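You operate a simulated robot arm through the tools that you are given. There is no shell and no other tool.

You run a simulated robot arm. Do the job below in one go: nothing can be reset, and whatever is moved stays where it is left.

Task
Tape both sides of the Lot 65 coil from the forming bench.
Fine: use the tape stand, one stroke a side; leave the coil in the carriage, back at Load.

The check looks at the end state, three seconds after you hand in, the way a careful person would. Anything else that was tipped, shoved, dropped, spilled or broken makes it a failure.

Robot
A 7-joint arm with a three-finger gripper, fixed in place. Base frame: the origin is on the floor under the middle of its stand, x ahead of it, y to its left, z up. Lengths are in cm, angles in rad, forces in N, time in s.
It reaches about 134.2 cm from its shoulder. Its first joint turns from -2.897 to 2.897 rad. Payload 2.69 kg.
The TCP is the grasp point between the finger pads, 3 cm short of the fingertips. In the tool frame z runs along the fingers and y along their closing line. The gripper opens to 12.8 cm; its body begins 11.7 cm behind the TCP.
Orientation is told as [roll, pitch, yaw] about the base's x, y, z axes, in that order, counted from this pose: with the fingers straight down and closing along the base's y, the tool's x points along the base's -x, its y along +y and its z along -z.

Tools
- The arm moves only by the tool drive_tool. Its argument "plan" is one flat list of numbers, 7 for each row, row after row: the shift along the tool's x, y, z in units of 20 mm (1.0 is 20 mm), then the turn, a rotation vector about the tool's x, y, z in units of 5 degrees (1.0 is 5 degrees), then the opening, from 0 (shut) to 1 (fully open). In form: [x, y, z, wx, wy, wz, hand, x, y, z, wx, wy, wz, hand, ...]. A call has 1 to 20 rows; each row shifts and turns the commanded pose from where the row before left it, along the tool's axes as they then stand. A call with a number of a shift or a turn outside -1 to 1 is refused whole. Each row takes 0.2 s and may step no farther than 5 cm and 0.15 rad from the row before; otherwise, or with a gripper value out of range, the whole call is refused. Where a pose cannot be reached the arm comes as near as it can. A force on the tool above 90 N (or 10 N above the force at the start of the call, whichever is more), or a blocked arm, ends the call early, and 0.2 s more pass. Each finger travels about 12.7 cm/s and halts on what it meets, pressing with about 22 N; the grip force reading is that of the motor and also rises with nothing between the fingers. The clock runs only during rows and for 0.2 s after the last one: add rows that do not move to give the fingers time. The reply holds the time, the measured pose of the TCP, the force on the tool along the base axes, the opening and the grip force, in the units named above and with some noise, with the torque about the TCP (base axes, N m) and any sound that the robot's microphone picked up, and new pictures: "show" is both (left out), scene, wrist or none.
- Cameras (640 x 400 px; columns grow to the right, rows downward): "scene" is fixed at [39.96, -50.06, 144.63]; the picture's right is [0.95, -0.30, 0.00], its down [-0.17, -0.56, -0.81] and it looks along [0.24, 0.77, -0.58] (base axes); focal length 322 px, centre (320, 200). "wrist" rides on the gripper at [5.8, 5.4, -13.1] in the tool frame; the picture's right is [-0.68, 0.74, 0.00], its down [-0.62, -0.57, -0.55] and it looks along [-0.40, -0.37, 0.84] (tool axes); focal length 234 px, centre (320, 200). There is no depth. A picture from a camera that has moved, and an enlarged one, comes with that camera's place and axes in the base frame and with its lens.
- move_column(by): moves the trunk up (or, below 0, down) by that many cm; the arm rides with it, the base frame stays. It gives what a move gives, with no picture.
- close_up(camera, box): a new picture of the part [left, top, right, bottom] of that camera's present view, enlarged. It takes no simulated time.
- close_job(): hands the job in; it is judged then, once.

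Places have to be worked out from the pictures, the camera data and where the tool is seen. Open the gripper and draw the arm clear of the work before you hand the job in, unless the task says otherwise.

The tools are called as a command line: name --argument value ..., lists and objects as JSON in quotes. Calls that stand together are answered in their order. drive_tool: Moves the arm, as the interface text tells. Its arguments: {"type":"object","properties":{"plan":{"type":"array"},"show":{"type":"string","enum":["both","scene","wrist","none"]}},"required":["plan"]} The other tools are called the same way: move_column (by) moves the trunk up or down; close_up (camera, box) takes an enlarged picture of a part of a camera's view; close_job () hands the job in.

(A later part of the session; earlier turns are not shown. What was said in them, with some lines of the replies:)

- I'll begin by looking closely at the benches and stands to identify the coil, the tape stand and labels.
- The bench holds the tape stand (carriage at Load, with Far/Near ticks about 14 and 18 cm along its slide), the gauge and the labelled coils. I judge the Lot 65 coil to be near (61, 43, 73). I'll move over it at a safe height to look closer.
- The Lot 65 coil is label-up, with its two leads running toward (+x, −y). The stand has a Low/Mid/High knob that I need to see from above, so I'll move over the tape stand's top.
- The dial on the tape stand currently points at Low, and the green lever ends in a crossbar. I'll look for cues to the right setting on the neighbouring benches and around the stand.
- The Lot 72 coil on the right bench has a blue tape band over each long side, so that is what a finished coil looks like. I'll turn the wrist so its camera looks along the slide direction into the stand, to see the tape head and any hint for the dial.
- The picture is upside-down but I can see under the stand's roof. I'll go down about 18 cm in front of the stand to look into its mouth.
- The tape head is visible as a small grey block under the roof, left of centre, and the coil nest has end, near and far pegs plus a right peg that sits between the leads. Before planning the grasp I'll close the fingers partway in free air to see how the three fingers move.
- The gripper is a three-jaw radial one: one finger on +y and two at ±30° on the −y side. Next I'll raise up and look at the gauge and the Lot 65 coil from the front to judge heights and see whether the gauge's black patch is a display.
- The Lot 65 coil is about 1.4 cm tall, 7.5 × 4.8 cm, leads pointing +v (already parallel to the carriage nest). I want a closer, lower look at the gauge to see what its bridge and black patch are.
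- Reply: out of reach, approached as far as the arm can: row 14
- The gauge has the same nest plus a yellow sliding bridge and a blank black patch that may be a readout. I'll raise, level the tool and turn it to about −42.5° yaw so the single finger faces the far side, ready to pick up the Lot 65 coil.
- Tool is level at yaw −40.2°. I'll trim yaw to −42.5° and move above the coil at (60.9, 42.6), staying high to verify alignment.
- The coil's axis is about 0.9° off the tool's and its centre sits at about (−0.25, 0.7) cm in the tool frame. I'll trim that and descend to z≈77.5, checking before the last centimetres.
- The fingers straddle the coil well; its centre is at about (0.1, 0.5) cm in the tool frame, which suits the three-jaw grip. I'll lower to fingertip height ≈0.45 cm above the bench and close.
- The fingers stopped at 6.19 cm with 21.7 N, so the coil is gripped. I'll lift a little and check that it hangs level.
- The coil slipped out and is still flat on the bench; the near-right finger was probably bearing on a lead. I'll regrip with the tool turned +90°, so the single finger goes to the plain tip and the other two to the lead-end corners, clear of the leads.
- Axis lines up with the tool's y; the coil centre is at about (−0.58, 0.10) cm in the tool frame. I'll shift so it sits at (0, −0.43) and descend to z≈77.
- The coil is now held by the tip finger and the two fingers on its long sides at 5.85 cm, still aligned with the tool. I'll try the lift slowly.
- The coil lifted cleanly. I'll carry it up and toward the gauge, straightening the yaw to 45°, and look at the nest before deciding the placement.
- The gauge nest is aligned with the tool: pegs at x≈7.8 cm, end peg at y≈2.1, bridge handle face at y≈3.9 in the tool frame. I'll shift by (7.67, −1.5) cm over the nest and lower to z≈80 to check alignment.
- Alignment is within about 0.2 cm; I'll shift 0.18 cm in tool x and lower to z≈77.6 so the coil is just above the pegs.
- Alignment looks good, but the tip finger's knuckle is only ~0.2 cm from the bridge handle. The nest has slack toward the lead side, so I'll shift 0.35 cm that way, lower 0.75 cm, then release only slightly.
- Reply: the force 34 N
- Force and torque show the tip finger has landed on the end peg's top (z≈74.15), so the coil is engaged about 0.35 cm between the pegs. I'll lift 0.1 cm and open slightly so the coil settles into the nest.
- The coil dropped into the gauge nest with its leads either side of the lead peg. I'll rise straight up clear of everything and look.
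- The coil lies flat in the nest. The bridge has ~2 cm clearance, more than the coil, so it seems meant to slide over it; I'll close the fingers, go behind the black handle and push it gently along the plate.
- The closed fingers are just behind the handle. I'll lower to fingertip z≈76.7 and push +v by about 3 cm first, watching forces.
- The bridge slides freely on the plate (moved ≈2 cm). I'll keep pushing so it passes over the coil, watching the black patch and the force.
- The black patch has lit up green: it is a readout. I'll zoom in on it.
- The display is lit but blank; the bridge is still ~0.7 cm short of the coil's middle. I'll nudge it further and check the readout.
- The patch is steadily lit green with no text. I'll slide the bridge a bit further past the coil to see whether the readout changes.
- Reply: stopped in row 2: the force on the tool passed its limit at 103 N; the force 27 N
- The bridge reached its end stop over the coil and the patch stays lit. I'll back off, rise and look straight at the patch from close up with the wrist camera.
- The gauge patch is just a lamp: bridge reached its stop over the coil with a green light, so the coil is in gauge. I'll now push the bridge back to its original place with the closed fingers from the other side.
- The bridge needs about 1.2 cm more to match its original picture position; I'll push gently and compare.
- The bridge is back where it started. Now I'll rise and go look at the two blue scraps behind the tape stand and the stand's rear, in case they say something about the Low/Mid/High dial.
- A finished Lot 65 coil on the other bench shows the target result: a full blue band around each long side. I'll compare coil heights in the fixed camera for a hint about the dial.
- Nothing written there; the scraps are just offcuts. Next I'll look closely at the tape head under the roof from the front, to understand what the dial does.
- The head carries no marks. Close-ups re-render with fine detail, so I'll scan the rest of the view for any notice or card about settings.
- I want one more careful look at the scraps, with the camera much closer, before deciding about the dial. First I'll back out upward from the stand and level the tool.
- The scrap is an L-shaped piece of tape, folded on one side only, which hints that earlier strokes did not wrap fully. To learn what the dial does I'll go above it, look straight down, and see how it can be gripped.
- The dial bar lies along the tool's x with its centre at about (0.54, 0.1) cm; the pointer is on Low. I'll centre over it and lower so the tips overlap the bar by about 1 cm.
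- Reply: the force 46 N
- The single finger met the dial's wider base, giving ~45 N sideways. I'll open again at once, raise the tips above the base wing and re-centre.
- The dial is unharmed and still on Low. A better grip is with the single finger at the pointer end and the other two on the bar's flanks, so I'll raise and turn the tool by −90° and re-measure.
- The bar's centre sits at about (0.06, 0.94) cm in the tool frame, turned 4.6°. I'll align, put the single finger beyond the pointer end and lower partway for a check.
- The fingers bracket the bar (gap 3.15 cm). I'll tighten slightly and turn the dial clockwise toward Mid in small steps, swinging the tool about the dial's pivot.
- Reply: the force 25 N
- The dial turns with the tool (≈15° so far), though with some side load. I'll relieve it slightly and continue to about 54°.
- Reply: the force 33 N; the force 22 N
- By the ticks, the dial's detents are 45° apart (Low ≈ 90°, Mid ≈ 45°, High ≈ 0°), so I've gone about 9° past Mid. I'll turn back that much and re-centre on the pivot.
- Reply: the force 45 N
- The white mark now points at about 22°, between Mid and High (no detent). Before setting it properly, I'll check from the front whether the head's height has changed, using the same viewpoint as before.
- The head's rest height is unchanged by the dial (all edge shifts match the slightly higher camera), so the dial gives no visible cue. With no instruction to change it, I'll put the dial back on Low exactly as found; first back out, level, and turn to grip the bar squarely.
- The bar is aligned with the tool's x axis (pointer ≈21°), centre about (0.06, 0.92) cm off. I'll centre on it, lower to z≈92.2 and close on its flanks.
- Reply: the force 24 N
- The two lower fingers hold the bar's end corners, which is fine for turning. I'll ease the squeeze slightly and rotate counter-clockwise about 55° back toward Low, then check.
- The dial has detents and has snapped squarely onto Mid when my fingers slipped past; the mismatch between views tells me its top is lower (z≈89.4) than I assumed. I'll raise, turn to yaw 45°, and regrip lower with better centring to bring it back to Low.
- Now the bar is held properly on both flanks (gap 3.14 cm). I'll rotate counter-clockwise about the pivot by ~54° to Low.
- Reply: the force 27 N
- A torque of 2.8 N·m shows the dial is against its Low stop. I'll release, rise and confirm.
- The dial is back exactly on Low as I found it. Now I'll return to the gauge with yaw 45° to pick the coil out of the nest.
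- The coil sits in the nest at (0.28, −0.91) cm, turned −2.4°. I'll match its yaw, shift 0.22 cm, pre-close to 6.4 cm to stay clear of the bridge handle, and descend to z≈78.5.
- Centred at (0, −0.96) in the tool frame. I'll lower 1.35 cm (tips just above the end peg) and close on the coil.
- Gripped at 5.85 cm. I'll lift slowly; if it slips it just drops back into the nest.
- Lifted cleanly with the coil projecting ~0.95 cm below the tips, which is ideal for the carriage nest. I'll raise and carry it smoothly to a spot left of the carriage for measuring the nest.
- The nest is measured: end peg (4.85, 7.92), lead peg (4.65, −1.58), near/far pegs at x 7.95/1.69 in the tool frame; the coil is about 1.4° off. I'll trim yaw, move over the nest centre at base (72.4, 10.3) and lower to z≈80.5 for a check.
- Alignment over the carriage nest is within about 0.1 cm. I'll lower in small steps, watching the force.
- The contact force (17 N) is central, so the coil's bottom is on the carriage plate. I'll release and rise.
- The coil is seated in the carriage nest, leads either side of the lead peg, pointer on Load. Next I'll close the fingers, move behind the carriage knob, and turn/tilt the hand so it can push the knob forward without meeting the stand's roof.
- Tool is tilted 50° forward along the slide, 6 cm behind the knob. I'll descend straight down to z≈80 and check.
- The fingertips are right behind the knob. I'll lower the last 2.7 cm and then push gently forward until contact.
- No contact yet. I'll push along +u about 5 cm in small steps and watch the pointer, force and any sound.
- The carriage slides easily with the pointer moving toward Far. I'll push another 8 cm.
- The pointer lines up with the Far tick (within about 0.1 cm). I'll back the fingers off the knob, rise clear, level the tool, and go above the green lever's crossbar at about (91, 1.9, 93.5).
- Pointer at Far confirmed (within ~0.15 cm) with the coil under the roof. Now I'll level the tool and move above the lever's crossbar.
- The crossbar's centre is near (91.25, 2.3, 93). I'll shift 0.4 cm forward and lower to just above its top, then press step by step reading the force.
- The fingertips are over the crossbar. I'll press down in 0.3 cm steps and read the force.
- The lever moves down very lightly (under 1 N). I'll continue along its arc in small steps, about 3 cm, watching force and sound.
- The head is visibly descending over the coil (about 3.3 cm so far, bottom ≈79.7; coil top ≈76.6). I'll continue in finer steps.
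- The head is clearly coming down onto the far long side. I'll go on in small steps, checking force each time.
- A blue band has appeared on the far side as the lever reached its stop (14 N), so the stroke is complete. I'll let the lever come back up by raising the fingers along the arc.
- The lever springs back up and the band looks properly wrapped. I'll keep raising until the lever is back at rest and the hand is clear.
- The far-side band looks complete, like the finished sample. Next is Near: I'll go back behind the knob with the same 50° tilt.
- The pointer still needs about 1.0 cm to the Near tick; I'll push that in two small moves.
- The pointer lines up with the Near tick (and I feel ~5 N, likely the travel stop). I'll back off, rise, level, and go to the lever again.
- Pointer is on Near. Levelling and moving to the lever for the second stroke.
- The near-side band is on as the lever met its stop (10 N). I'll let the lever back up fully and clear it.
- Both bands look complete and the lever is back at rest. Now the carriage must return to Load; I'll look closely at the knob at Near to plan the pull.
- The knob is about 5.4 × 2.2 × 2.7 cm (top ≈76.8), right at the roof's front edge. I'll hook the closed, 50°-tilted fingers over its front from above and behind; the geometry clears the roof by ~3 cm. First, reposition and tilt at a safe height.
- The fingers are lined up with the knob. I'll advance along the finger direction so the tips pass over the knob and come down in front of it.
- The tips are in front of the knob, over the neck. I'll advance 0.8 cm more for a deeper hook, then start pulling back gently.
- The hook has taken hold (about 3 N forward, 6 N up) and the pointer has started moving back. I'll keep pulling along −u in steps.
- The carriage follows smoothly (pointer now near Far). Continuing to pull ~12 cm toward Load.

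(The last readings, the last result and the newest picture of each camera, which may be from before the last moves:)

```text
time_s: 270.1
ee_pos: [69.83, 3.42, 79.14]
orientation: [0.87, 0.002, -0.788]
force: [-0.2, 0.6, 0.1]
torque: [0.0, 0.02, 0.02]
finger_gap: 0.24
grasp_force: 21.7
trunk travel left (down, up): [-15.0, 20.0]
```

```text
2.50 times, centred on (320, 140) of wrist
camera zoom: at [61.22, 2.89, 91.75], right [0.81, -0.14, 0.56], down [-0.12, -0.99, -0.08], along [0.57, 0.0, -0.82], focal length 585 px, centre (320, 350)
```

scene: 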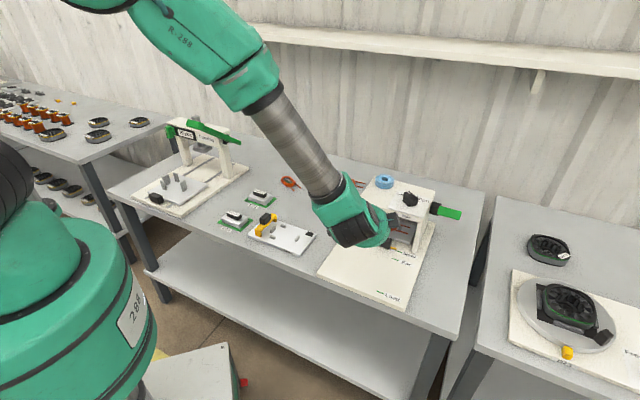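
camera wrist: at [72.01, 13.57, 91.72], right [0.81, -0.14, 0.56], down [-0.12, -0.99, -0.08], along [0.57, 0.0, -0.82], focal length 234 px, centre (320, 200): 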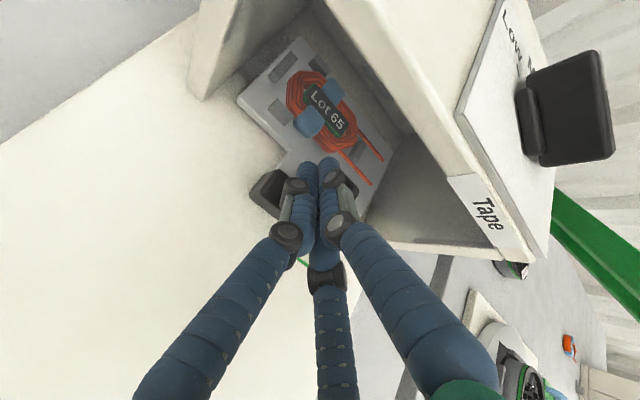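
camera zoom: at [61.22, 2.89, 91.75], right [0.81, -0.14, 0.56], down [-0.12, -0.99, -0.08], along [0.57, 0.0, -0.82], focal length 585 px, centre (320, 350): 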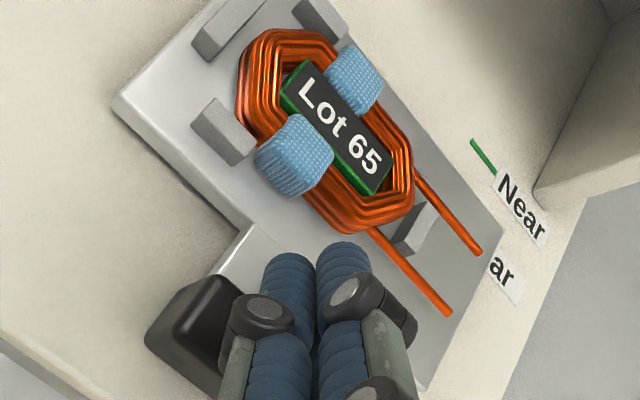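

About 1.1 cm to go to the Load tick. I'll pull 0.8 cm and then fine-tune.

drive_tool --plan '[0, -0.16, -0.19, 0, 0, 0, 0, 0, -0.1, -0.115, 0, 0, 0, 0, 0, 0, 0, 0, 0, 0, 0]' --show "none"

close_up --camera "scene" --box '[388, 280, 412, 298]'

```text
time_s: 270.9
ee_pos: [69.43, 2.84, 79.24]
orientation: [0.873, 0.002, -0.788]
force: [1.1, 1.6, 1.7]
torque: [0.07, -0.02, -0.02]
finger_gap: 0.24
grasp_force: 22.1
trunk travel left (down, up): [-15.0, 20.0]
```

```text
16.00 times, centred on (400, 289) of scene
camera zoom: at [39.96, -50.06, 144.63], right [0.95, -0.3, 0.0], down [-0.17, -0.56, -0.81], along [0.24, 0.77, -0.58], focal length 5153 px, centre (-960, -1224)
```

zoom: 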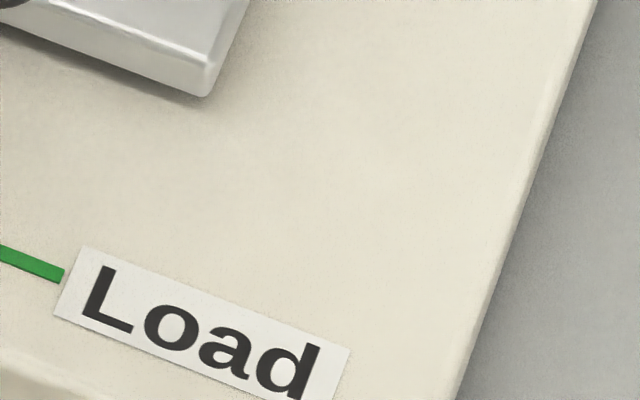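

close_up --camera "scene" --box '[382, 278, 406, 296]'

```text
16.00 times, centred on (394, 287) of scene
camera zoom: at [39.96, -50.06, 144.63], right [0.95, -0.3, 0.0], down [-0.17, -0.56, -0.81], along [0.24, 0.77, -0.58], focal length 5153 px, centre (-864, -1192)
```

zoom: 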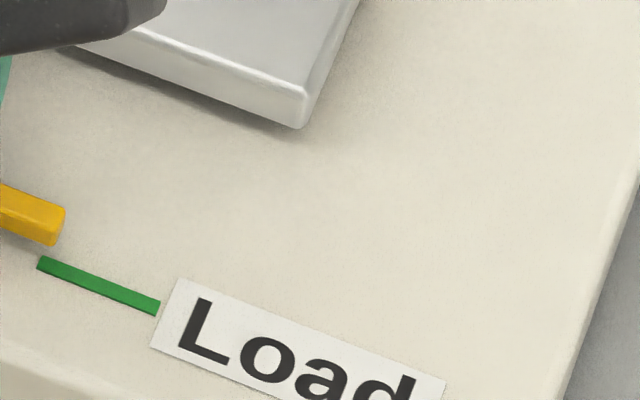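

drive_tool --plan '[0, -0.04, -0.048, 0, 0, 0, 0, 0, -0.035, -0.04, 0, 0, 0, 0, 0, 0, 0, 0, 0, 0, 0]' --show "none"

close_up --camera "scene" --box '[382, 278, 406, 296]'

```text
time_s: 271.7
ee_pos: [69.25, 2.73, 79.25]
orientation: [0.871, 0.003, -0.786]
force: [1.2, 1.0, 3.1]
torque: [0.04, -0.06, 0.03]
finger_gap: 0.21
grasp_force: 22.0
trunk travel left (down, up): [-15.0, 20.0]
```

```text
16.00 times, centred on (394, 287) of scene
camera zoom: at [39.96, -50.06, 144.63], right [0.95, -0.3, 0.0], down [-0.17, -0.56, -0.81], along [0.24, 0.77, -0.58], focal length 5153 px, centre (-864, -1192)
```

zoom: 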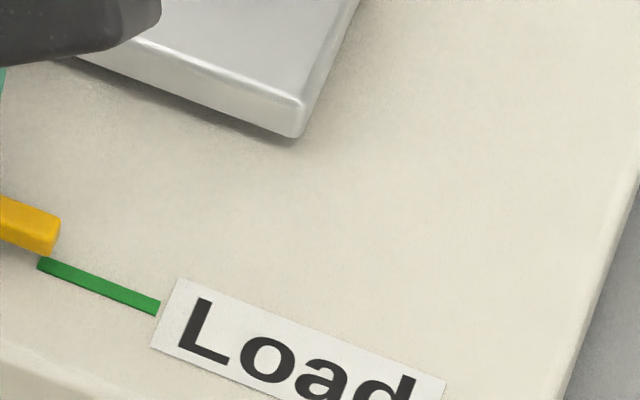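

The pointer and plate are back exactly where they were at Load (plate corner matches the original picture). I'll unhook by lifting slightly off the knob and retreating along the finger direction.

drive_tool --plan '[0, 0.1, 0, 0, 0, 0, 0, 0, 0.15, 0, 0, 0, 0, 0, 0, 0.1, -0.4, 0, 0, 0, 0, 0, 0.1, -0.8, 0, 0, 0, 0, 0, 0.1, -1, 0, 0, 0, 0, 0, 0, -1, 0, 0, 0, 0, 0, 0, -1, 0, 0, 0, 0, 0, 0, -1, 0, 0, 0, 0, 0, 0.766, -0.643, 0, 0, 0, 0, 0, 0.766, -0.643, 0, 0, 0, 0, 0, 0.766, -0.643, 0, 0, 0, 0, 0, 0.766, -0.643, 0, 0, 0, 0, 0, 0.766, -0.643, 0, 0, 0, 0]' --show "both"

close_up --camera "scene" --box '[330, 220, 430, 310]'

close_up --camera "scene" --box '[382, 278, 406, 296]'

```text
time_s: 274.5
ee_pos: [64.02, -2.45, 96.84]
orientation: [0.87, 0.002, -0.786]
force: [0.6, -0.1, -0.5]
torque: [0.0, -0.02, 0.02]
finger_gap: 0.2
grasp_force: 21.7
trunk travel left (down, up): [-15.0, 20.0]
camera wrist: at [55.37, -3.06, 109.34], right [0.81, -0.14, 0.56], down [-0.12, -0.99, -0.08], along [0.57, 0.0, -0.82], focal length 234 px, centre (320, 200)
```

scene: 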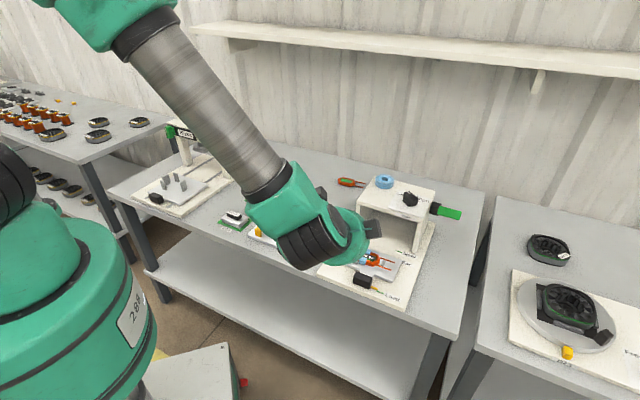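
wrist: 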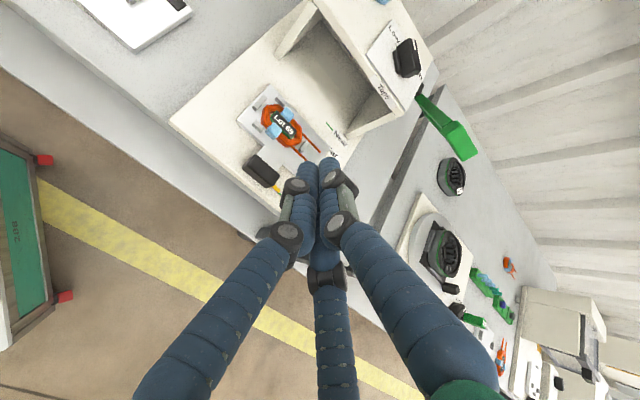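

```text
4.44 times, centred on (380, 265) of scene
camera zoom: at [39.96, -50.06, 144.63], right [0.95, -0.3, 0.0], down [-0.17, -0.56, -0.81], along [0.24, 0.77, -0.58], focal length 1431 px, centre (53, -89)
```

zoom: 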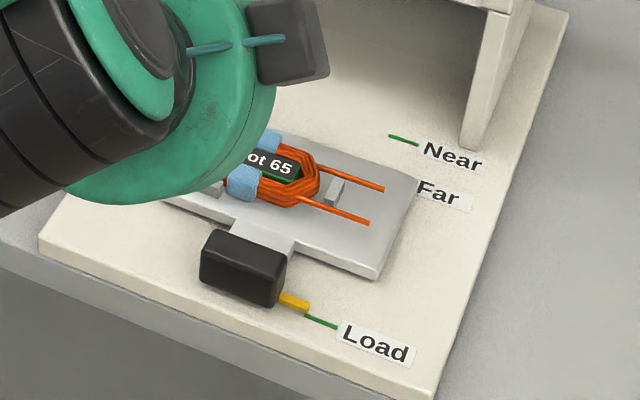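

```text
16.00 times, centred on (394, 287) of scene
camera zoom: at [39.96, -50.06, 144.63], right [0.95, -0.3, 0.0], down [-0.17, -0.56, -0.81], along [0.24, 0.77, -0.58], focal length 5153 px, centre (-864, -1192)
```

zoom: 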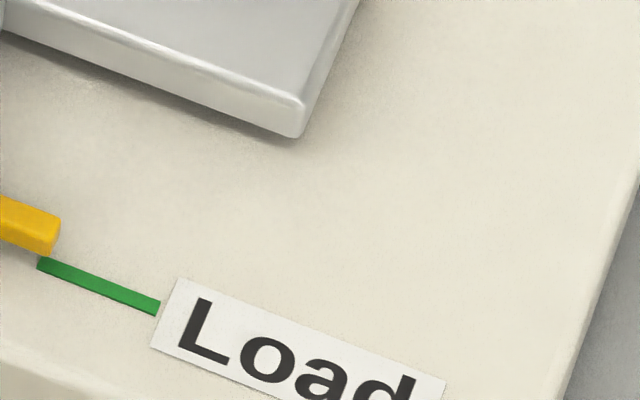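

The carriage stays at Load with the taped coil in its nest. I'll raise the arm, level the tool, open the gripper and stay clear of the work.

drive_tool --plan '[0, 0.766, -0.643, 0, 0, 0, 0.2, 0, 0.766, -0.643, 0, 0, 0, 0.4, 0, 0.766, -0.643, 0, 0, 0, 0.6, 0, 0.766, -0.643, 0, 0, 0, 0.8, 0, 0.766, -0.643, 0, 0, 0, 1, 0, 0.766, -0.643, 0, 0, 0, 1, 0, 0.766, -0.643, 0, 0, 0, 1, 0, 0.766, -0.643, 0, 0, 0, 1, 0, 0, 0, 1, 0, 0, 1, 0, 0, 0, 1, 0, 0, 1, 0, 0, 0, 1, 0, 0, 1, 0, 0, 0, 1, 0, 0, 1, 0, 0, 0, 1, 0, 0, 1, 0, 0, 0, 1, 0, 0, 1, 0, 0, 0, 1, 0, 0, 1, 0, 0, 0, 1, 0, 0, 1, 0, 0, 0, 1, 0, 0, 1, 0, 0, 0, 1, 0, 0, 1]' --show "both"

close_up --camera "scene" --box '[340, 220, 420, 300]'

close_up --camera "scene" --box '[210, 160, 330, 260]'

close_up --camera "scene" --box '[330, 160, 480, 260]'

```text
time_s: 278.3
ee_pos: [64.02, -2.58, 112.73]
orientation: [-0.002, 0.001, -0.789]
force: [-0.3, -1.5, -0.5]
torque: [-0.01, -0.02, -0.01]
finger_gap: 12.83
grasp_force: 0.0
trunk travel left (down, up): [-15.0, 20.0]
camera wrist: at [63.93, 5.4, 125.84], right [1.0, 0.04, 0.0], down [0.04, -0.83, 0.55], along [0.02, -0.55, -0.84], focal length 234 px, centre (320, 200)
```

scene: 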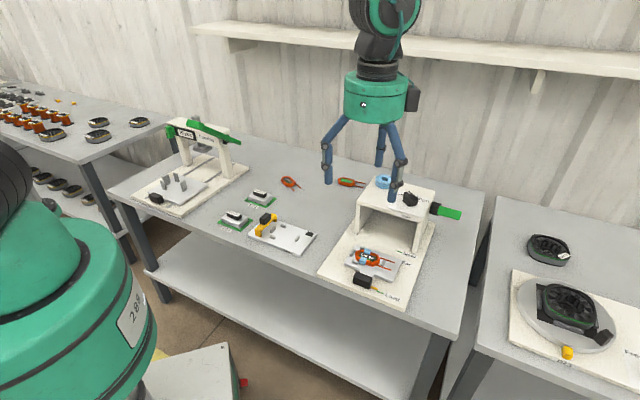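
wrist: 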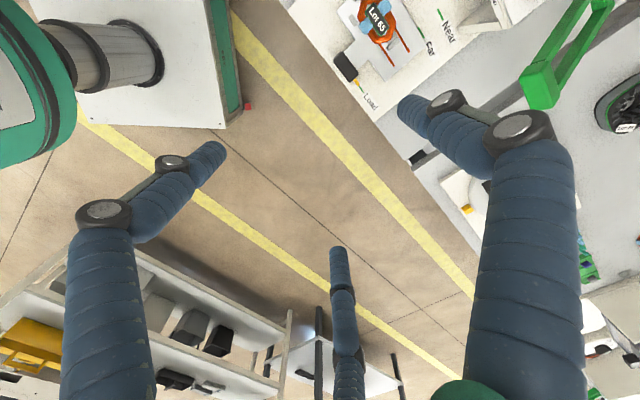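

```text
5.00 times, centred on (380, 260) of scene
camera zoom: at [39.96, -50.06, 144.63], right [0.95, -0.3, 0.0], down [-0.17, -0.56, -0.81], along [0.24, 0.77, -0.58], focal length 1610 px, centre (20, -100)
```

zoom: 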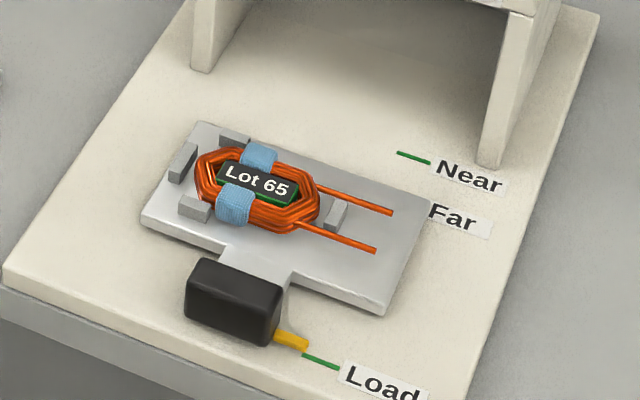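

```text
4.00 times, centred on (270, 210) of scene
camera zoom: at [39.96, -50.06, 144.63], right [0.95, -0.3, 0.0], down [-0.17, -0.56, -0.81], along [0.24, 0.77, -0.58], focal length 1288 px, centre (520, 160)
```

zoom: 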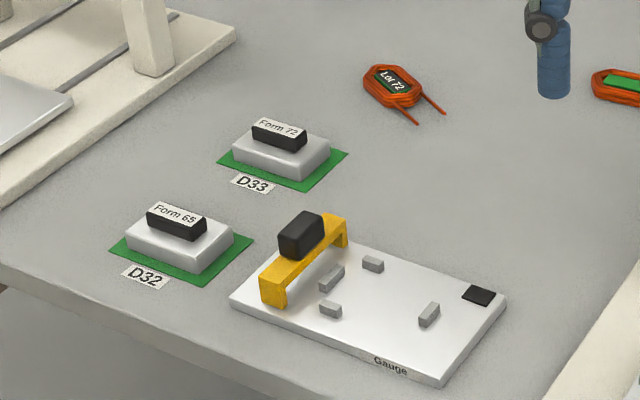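

```text
4.00 times, centred on (405, 210) of scene
camera zoom: at [39.96, -50.06, 144.63], right [0.95, -0.3, 0.0], down [-0.17, -0.56, -0.81], along [0.24, 0.77, -0.58], focal length 1288 px, centre (-20, 160)
```

zoom: 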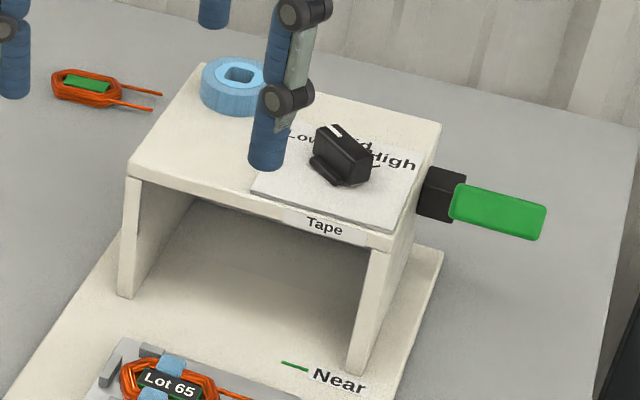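

Everything is in place. One last close look at the bands before handing in.

close_up --camera "scene" --box '[348, 242, 388, 267]'

close_up --camera "wrist" --box '[335, 0, 435, 80]'

```text
16.00 times, centred on (368, 254) of scene
camera zoom: at [39.96, -50.06, 144.63], right [0.95, -0.3, 0.0], down [-0.17, -0.56, -0.81], along [0.24, 0.77, -0.58], focal length 5153 px, centre (-448, -672)
```

zoom: 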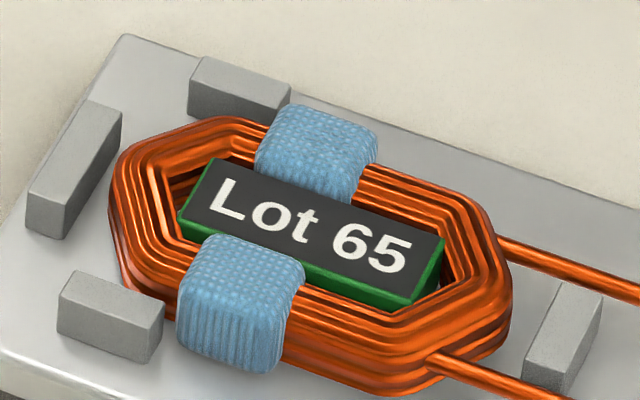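

```text
5.00 times, centred on (385, 40) of wrist
camera zoom: at [63.93, 5.4, 125.84], right [1.0, 0.04, 0.0], down [0.04, -0.83, 0.55], along [0.02, -0.55, -0.84], focal length 1171 px, centre (-5, 1000)
```

zoom: 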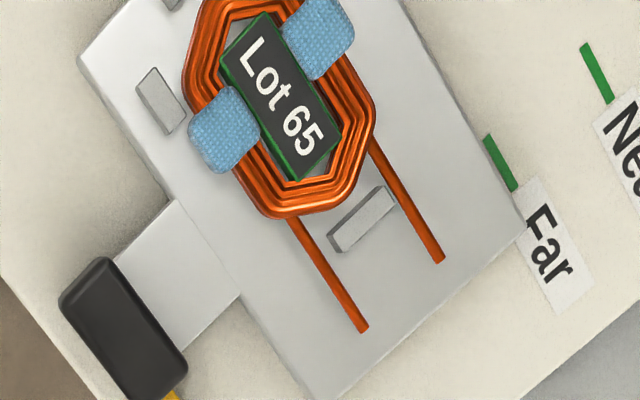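

Both long sides of the Lot 65 coil carry a full tape band. The coil is in the carriage at Load, the lever is up, and the gauge bridge and dial are where I found them. The gripper is open and clear, so I'm handing in.

close_job

```text
The job is handed in.
```

The Lot 65 coil from the forming bench is taped on both sides, with one stroke at Far and one at Near. It is in the tape-stand carriage with the pointer back on the Load tick. Both bands look complete and match the taped Lot 65 coil on the other bench.

A few things happened along the way that you may want to know about:

- **First grip:** the coil slipped out on my first try. It stayed flat on the bench and moved a few millimetres at most.
- **Gauge:** I put the coil in the gauge and slid the bridge over it, and the lamp lit green. I pushed the bridge back by eye to its original spot.
- **Tape dial:** I moved the Low/Mid/High dial while working out what it does, then returned it to Low, where I found it. Both strokes were made on Low.

The gripper is open and the arm is clear of the work. I saw nothing else moved or damaged.
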